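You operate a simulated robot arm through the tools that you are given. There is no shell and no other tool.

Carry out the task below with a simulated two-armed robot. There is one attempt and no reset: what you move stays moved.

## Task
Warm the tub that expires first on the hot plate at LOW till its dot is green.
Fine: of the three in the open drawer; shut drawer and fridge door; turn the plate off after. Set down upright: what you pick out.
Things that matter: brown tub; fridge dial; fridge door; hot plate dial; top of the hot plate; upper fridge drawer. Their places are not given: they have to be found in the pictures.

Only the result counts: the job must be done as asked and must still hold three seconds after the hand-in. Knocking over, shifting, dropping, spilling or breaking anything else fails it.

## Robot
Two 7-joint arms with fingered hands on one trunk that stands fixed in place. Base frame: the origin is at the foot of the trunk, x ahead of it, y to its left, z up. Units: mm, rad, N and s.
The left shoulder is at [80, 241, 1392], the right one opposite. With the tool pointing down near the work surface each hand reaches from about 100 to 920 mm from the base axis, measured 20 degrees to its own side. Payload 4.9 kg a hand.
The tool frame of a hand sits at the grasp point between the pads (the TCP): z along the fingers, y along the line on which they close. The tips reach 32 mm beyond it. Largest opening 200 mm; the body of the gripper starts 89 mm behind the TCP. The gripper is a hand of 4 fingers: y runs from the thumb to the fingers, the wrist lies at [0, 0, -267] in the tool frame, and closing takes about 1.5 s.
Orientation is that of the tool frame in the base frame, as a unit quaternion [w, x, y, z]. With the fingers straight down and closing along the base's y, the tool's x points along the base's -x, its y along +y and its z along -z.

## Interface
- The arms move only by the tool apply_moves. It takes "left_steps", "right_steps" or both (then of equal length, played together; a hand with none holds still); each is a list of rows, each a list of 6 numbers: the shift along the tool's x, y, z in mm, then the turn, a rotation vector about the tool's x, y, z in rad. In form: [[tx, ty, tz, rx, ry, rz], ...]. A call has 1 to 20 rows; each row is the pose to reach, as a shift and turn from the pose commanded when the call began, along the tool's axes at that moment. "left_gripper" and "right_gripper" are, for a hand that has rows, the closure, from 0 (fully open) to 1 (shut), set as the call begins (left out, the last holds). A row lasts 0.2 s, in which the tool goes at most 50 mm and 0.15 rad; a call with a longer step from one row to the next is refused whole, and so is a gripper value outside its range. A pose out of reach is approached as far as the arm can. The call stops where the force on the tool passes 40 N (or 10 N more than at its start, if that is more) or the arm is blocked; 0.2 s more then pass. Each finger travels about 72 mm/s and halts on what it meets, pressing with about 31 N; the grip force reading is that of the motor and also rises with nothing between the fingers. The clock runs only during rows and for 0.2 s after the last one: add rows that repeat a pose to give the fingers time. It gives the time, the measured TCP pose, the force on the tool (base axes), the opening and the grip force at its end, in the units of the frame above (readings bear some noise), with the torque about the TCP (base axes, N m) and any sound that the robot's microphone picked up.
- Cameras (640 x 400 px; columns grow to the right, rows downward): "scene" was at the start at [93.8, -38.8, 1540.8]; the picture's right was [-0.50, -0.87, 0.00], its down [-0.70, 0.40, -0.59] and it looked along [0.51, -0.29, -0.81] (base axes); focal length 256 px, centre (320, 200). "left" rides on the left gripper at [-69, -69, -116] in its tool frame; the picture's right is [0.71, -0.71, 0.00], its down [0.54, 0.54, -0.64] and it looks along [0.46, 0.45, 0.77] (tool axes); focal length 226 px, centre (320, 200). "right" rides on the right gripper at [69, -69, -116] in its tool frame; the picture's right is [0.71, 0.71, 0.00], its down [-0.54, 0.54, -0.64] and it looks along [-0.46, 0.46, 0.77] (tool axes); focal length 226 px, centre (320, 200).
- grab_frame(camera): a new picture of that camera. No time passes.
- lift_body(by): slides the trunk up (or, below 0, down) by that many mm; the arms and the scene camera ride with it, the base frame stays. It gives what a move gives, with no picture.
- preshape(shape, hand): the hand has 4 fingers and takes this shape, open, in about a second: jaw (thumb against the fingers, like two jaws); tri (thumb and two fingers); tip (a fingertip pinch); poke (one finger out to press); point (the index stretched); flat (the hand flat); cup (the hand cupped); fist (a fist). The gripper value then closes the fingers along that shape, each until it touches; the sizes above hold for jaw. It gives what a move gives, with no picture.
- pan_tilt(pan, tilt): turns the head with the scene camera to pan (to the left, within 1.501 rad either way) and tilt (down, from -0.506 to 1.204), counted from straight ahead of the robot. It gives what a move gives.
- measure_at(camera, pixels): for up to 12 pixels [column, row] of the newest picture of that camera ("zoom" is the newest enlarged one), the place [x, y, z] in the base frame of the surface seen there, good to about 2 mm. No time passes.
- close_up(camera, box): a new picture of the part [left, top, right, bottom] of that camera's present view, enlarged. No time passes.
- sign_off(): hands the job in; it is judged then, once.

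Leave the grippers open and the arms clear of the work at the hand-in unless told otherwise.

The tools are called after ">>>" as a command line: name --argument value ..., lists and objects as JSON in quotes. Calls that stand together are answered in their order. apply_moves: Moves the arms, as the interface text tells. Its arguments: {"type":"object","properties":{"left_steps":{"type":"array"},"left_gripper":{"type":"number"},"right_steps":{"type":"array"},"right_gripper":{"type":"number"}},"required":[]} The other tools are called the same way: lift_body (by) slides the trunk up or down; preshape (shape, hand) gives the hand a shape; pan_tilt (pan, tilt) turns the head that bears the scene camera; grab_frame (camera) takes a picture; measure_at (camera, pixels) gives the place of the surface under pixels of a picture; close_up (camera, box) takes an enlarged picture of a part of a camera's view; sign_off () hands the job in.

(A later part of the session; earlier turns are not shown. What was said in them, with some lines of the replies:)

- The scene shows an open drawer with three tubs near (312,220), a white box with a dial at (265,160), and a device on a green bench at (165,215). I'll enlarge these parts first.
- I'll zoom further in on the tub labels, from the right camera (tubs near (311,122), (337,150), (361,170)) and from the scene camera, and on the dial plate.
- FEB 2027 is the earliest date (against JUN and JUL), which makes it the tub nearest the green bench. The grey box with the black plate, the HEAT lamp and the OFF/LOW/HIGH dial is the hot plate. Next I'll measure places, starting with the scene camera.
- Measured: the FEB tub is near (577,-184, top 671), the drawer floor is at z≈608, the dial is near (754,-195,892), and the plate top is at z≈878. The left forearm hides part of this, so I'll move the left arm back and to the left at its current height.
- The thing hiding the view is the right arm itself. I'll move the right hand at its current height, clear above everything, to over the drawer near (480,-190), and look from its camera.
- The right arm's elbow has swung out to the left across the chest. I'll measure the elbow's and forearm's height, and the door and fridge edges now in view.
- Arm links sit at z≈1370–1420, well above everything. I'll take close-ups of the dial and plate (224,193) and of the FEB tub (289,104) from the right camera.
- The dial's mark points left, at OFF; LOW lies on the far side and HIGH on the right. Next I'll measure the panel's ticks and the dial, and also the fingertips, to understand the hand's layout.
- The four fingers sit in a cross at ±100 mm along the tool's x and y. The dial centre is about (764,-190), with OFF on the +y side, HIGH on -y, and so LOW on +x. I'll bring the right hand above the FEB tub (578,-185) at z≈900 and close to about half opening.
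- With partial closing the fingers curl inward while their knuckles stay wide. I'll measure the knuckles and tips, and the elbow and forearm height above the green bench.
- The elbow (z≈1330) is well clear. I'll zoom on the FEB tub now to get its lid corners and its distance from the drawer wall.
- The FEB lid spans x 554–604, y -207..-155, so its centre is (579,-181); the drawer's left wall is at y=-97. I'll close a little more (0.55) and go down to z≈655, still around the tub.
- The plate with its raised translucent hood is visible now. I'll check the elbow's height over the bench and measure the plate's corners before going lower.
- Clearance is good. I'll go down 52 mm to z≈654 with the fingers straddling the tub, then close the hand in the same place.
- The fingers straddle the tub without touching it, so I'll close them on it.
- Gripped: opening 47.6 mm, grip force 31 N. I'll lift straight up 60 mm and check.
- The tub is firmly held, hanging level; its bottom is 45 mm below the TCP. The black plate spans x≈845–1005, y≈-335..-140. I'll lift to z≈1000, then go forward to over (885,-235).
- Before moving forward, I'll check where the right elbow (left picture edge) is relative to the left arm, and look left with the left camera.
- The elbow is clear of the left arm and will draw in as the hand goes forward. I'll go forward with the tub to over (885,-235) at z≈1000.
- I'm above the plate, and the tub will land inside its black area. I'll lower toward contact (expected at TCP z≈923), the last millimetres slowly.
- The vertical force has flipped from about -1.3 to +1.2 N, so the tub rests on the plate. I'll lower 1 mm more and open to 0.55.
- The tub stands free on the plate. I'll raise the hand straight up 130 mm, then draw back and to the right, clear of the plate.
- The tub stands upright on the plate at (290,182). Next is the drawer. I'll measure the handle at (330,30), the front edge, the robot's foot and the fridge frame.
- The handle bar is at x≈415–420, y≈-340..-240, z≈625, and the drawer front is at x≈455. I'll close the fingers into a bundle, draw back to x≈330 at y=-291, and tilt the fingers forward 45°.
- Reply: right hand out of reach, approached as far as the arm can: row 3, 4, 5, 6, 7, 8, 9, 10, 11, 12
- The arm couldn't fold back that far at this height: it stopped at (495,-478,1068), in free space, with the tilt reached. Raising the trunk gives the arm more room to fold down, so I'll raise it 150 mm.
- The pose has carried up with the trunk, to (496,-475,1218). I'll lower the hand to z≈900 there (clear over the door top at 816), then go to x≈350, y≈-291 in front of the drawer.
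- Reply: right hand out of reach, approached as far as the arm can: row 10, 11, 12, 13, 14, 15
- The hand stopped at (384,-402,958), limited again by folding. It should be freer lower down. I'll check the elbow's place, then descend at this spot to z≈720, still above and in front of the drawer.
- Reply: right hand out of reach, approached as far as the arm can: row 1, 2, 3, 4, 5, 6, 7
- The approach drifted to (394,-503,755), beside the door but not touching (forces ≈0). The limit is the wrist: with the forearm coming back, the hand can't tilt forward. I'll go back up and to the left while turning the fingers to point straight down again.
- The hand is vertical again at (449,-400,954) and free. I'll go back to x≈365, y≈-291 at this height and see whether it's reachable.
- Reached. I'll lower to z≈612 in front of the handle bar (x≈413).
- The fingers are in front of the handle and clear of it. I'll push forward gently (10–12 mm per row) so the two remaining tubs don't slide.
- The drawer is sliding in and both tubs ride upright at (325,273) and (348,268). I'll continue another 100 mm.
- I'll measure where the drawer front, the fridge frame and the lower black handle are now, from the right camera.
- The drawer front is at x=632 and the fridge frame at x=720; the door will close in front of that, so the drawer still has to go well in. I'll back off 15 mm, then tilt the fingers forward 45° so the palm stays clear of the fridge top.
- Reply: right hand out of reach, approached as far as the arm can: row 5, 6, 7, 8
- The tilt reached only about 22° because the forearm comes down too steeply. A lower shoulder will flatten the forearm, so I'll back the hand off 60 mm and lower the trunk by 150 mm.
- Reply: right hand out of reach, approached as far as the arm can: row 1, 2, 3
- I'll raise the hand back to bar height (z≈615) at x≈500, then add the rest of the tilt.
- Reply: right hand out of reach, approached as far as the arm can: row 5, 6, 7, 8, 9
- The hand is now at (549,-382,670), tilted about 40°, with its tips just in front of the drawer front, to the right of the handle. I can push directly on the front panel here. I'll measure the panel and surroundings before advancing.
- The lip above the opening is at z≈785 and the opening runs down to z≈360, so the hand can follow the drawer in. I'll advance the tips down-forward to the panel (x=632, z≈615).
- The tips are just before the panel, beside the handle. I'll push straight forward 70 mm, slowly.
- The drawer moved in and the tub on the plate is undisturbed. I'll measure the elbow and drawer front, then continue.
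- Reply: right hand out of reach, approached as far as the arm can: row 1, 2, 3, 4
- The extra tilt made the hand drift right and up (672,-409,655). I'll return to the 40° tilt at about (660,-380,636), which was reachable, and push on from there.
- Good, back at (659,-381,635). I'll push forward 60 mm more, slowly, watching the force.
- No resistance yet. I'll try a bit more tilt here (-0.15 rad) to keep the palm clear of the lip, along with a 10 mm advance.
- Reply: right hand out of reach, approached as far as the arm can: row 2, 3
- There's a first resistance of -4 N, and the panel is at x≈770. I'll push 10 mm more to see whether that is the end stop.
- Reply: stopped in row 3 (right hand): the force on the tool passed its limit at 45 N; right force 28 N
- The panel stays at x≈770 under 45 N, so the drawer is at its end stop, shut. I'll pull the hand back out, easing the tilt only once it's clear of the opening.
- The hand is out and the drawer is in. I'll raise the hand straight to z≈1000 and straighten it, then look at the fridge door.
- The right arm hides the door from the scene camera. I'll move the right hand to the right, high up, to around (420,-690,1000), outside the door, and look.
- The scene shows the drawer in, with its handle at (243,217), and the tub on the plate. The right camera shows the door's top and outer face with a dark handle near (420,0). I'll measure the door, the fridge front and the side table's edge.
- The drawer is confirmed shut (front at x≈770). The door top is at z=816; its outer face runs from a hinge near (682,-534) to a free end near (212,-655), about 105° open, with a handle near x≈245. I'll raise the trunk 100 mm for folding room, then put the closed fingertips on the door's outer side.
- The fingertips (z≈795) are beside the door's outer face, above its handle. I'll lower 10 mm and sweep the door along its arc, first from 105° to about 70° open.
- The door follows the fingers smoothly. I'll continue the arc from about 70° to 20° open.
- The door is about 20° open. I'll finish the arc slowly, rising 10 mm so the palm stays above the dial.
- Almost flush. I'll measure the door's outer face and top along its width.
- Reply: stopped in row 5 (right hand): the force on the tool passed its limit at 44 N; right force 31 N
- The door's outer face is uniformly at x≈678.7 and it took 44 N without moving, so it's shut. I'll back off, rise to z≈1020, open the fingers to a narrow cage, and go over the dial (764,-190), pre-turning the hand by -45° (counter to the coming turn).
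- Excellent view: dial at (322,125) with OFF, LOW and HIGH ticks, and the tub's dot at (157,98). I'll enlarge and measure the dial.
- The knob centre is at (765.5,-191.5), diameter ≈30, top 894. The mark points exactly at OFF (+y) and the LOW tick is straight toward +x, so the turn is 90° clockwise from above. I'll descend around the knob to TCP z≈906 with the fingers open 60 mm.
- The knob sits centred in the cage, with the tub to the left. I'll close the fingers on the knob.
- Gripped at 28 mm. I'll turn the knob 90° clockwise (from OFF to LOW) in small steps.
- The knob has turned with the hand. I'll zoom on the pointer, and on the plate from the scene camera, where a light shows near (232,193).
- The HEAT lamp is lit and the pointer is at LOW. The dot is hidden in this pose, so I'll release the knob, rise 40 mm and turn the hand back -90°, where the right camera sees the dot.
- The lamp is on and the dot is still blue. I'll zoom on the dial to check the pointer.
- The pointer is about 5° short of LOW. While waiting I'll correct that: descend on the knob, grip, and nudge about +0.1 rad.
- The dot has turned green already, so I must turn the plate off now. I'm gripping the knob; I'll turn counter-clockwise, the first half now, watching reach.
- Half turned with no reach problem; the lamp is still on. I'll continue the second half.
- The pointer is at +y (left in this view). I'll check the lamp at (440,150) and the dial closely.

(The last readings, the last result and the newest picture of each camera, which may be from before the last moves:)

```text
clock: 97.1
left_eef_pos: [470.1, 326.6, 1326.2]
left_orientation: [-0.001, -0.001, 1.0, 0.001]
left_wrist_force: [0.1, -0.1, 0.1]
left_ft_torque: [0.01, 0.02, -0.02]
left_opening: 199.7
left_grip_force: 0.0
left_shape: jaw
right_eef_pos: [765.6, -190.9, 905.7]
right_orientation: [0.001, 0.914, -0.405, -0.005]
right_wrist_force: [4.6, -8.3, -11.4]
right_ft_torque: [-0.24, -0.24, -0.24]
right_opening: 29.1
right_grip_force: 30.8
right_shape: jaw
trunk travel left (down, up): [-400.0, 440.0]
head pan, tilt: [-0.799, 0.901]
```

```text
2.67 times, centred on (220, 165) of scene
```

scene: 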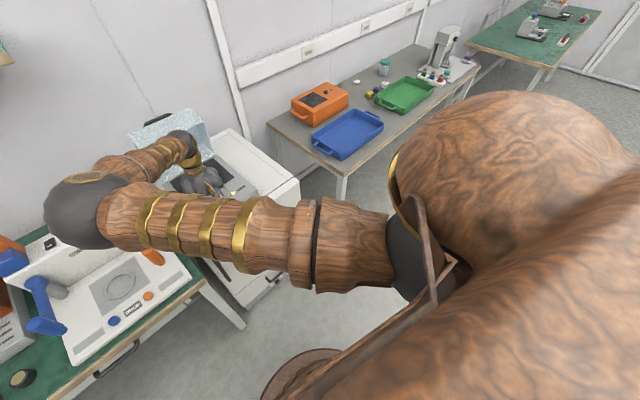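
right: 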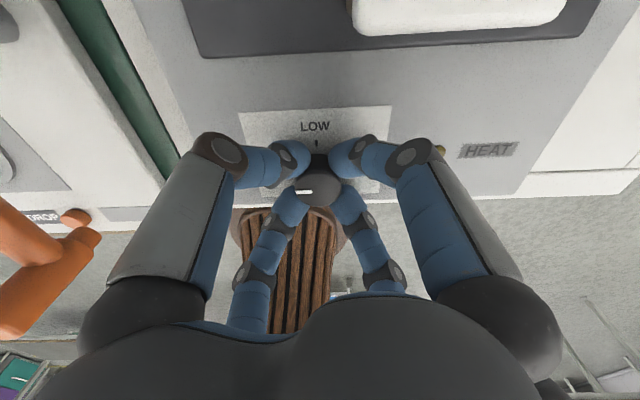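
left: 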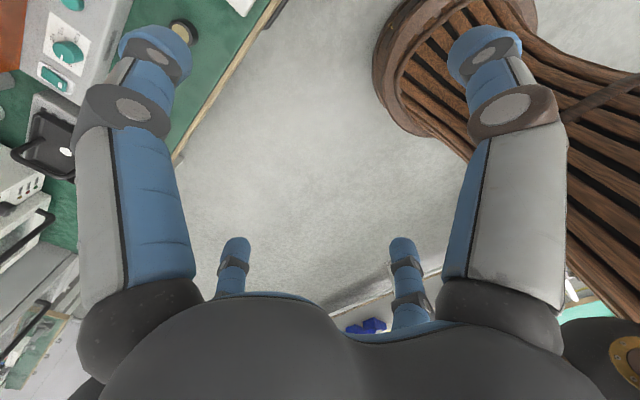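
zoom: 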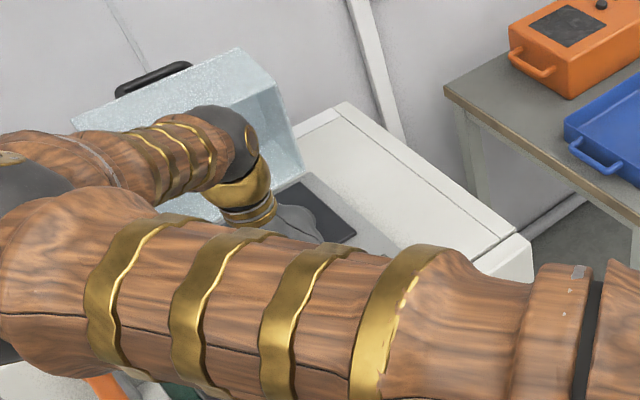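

The lamp is off and the pointer is at OFF. I'll release the knob, rise straight up, and unwind the hand's turn while looking back at the tub.

>>> apply_moves --right_steps '[[0, 0, 0, 0, 0, 0], [0, 0, 0, 0, 0, 0], [0, 0, -25, 0, 0, 0], [0, 0, -55, 0, 0, 0], [0, 0, -85, 0, 0, 0.14], [0, 0, -110, 0, 0, 0.28], [0, 0, -110, 0, 0, 0.42], [0, 0, -110, 0, 0, 0.56], [0, 0, -110, 0, 0, 0.7], [0, 0, -110, 0, 0, 0.84], [0, 0, -110, 0, 0, 0.98], [0, 0, -110, 0, 0, 1.12], [0, 0, -110, 0, 0, 1.26], [0, 0, -110, 0, 0, 1.4], [0, 0, -110, 0, 0, 1.52]]' --right_gripper 0.7

>>> grab_frame --camera "right"

>>> close_up --camera "right" --box '[100, 0, 370, 180]'

```text
clock: 100.3
left_eef_pos: [467.6, 330.2, 1326.8]
left_orientation: [0.001, -0.001, 1.0, -0.001]
left_wrist_force: [0.1, -0.1, 0.5]
left_ft_torque: [-0.03, -0.01, -0.01]
left_opening: 200.1
left_grip_force: 0.0
left_shape: jaw
right_eef_pos: [765.0, -189.7, 1014.9]
right_orientation: [-0.005, -0.382, 0.924, 0.003]
right_wrist_force: [1.1, -0.1, -0.9]
right_ft_torque: [0.01, 0.07, -0.01]
right_opening: 59.7
right_grip_force: 0.1
right_shape: jaw
trunk travel left (down, up): [-400.0, 440.0]
head pan, tilt: [-0.799, 0.901]
```

```text
taken
```

right: 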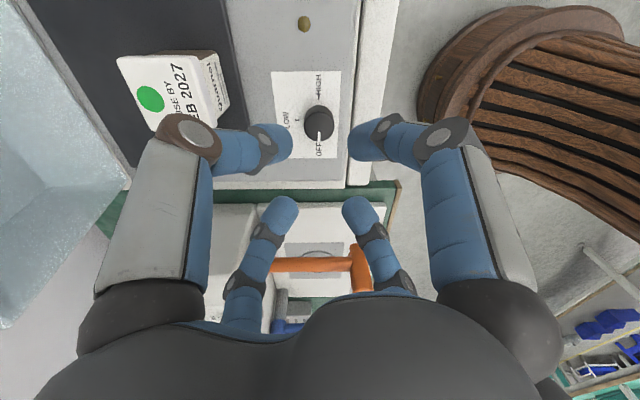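

```text
2.22 times, centred on (235, 90) of right
```

zoom: 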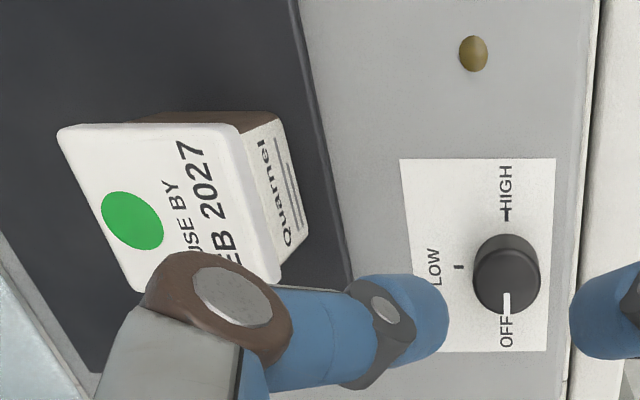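

Dot green, lamp dark, pointer exactly at OFF. I'll retreat the right hand toward the robot and straighten it.

>>> apply_moves --right_steps '[[10, 10, -20, 0, 0, 0], [35, 35, -20, 0, 0, 0.1], [60, 60, -20, 0, 0, 0.2], [85, 85, -20, 0, 0, 0.32], [110, 110, -20, 0, 0, 0.44], [135, 135, -20, 0, 0, 0.56], [160, 160, -20, 0, 0, 0.68], [180, 180, -20, 0, 0, 0.785], [180, 180, -20, 0, 0, 0.785]]'

>>> apply_moves --right_steps '[[10, -40, 0, 0, 0, 0], [20, -80, 0, 0, 0, 0], [30, -120, 0, 0, 0, 0], [40, -160, 0, 0, 0, 0], [50, -200, 0, 0, 0, 0], [60, -240, 0, 0, 0, 0], [70, -280, 0, 0, 0, 0], [80, -320, 0, 0, 0, 0], [90, -360, 0, 0, 0, 0], [90, -360, 0, 0, 0, 0]]' --right_gripper 0.0

>>> grab_frame --camera "scene"

>>> grab_frame --camera "right"

```text
clock: 102.3
left_eef_pos: [468.1, 328.4, 1327.4]
left_orientation: [0.0, 0.0, 1.0, 0.0]
left_wrist_force: [0.3, -0.7, -0.8]
left_ft_torque: [0.01, 0.01, -0.03]
left_opening: 200.2
left_grip_force: 0.1
left_shape: jaw
right_eef_pos: [511.2, -189.9, 1038.8]
right_orientation: [-0.005, 0.0, 1.0, 0.001]
right_wrist_force: [0.0, -0.5, 0.0]
right_ft_torque: [0.02, -0.01, 0.01]
right_opening: 59.8
right_grip_force: 0.2
right_shape: jaw
trunk travel left (down, up): [-400.0, 440.0]
head pan, tilt: [-0.799, 0.901]
```

```text
clock: 104.5
left_eef_pos: [468.5, 330.3, 1327.2]
left_orientation: [0.001, -0.001, 1.0, 0.0]
left_wrist_force: [0.4, -0.3, -0.8]
left_ft_torque: [-0.05, -0.02, -0.06]
left_opening: 199.7
left_grip_force: 0.1
left_shape: jaw
right_eef_pos: [420.8, -549.8, 1038.7]
right_orientation: [-0.005, -0.001, 1.0, 0.0]
right_wrist_force: [-0.1, 0.3, 0.2]
right_ft_torque: [-0.01, 0.04, 0.02]
right_opening: 199.7
right_grip_force: 0.0
right_shape: jaw
trunk travel left (down, up): [-400.0, 440.0]
head pan, tilt: [-0.799, 0.901]
```

```text
taken
```

scene: 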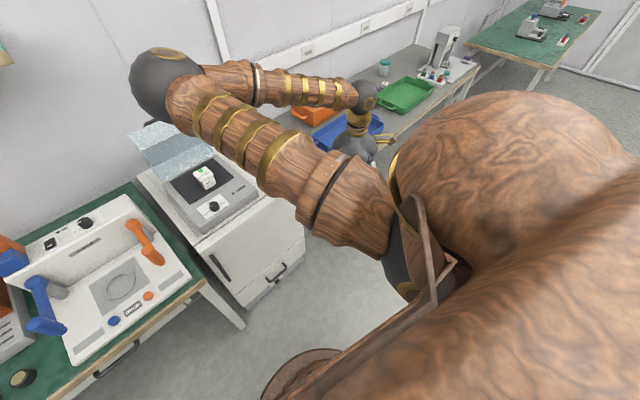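

```text
taken
```

right: 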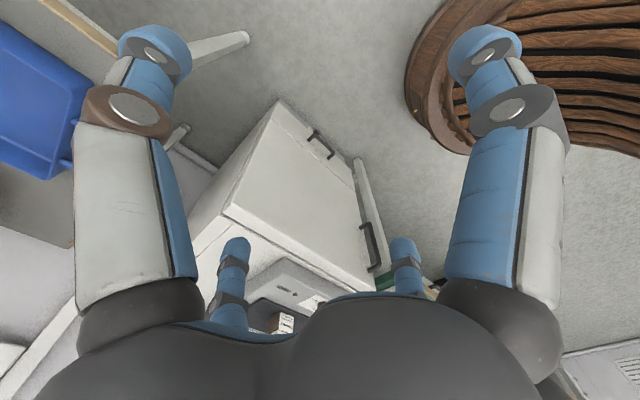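

Everything looks in place: door shut, tub upright with a green dot. I'll zoom and measure the door, and wait about 3 s to see that nothing changes.

>>> close_up --camera "scene" --box '[130, 120, 320, 310]'

>>> measure_at --camera "right" --pixels '[[240, 205], [290, 130], [340, 170], [350, 270], [260, 180], [330, 240]]'

>>> apply_moves --right_steps '[[0, 0, 0, 0, 0, 0], [0, 0, 0, 0, 0, 0], [0, 0, 0, 0, 0, 0], [0, 0, 0, 0, 0, 0], [0, 0, 0, 0, 0, 0], [0, 0, 0, 0, 0, 0], [0, 0, 0, 0, 0, 0], [0, 0, 0, 0, 0, 0], [0, 0, 0, 0, 0, 0], [0, 0, 0, 0, 0, 0], [0, 0, 0, 0, 0, 0], [0, 0, 0, 0, 0, 0], [0, 0, 0, 0, 0, 0], [0, 0, 0, 0, 0, 0], [0, 0, 0, 0, 0, 0]]'

>>> close_up --camera "scene" --box '[130, 120, 320, 310]'

```text
2.11 times, centred on (225, 215) of scene
```

zoom: 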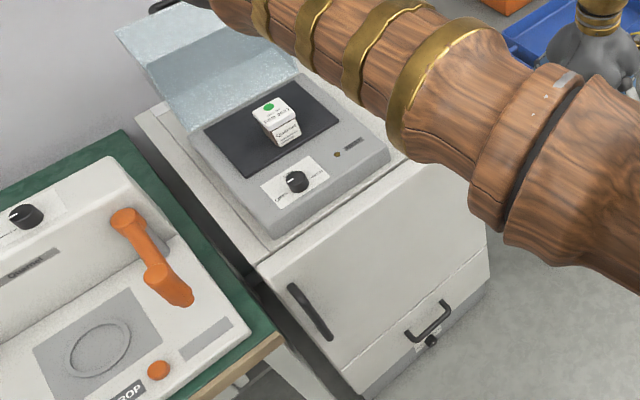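

```text
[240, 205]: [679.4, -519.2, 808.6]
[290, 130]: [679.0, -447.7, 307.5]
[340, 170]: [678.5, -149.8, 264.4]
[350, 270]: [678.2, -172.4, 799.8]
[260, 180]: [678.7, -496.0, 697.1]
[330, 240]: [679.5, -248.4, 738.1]
```

```text
clock: 107.7
left_eef_pos: [467.8, 329.1, 1326.7]
left_orientation: [0.0, 0.0, 1.0, 0.0]
left_wrist_force: [0.6, -0.2, -0.5]
left_ft_torque: [0.02, 0.02, -0.02]
left_opening: 199.8
left_grip_force: 0.1
left_shape: jaw
right_eef_pos: [422.5, -550.0, 1038.8]
right_orientation: [-0.006, -0.001, 1.0, 0.0]
right_wrist_force: [0.0, 0.5, -0.1]
right_ft_torque: [-0.01, -0.02, -0.01]
right_opening: 200.0
right_grip_force: 0.0
right_shape: jaw
trunk travel left (down, up): [-400.0, 440.0]
head pan, tilt: [-0.799, 0.901]
```

```text
2.11 times, centred on (225, 215) of scene
```

zoom: 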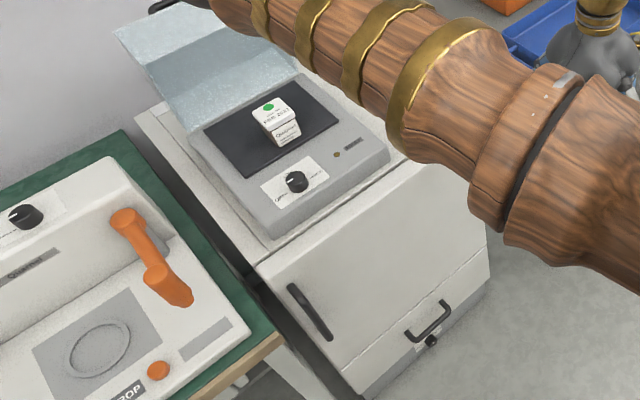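

The job is finished and steady: the dot has stayed green for over 10 s with the plate off, the dial is at OFF, and the tub is upright. The door is flush at x≈679 across its width, with the drawer shut behind it. Both grippers are open and clear, so I'll hand it in.

>>> sign_off

```text
The job is handed in.
```

I warmed the FEB 2027 tub, the earliest of the three, on the hot plate at LOW until its dot turned green, then turned the plate off. I've handed the job in, but I haven't seen the verdict.

- **Tub:** it is standing upright on the hot plate. The dot was still green about 10 s after the plate went off.
- **Hot plate:** the dial is at OFF and the HEAT lamp is dark. My first turn stopped about 5° short of LOW, so I nudged it the rest of the way. The dot turned green at about the same time.
- **Fridge:** I pushed the drawer in until it stopped. The door is shut and flush across its width. When I last saw the JUN and JUL tubs, as the drawer was sliding in, they were upright.
- **Arms:** both hands are open and clear of the work. I saw nothing else knocked or moved.
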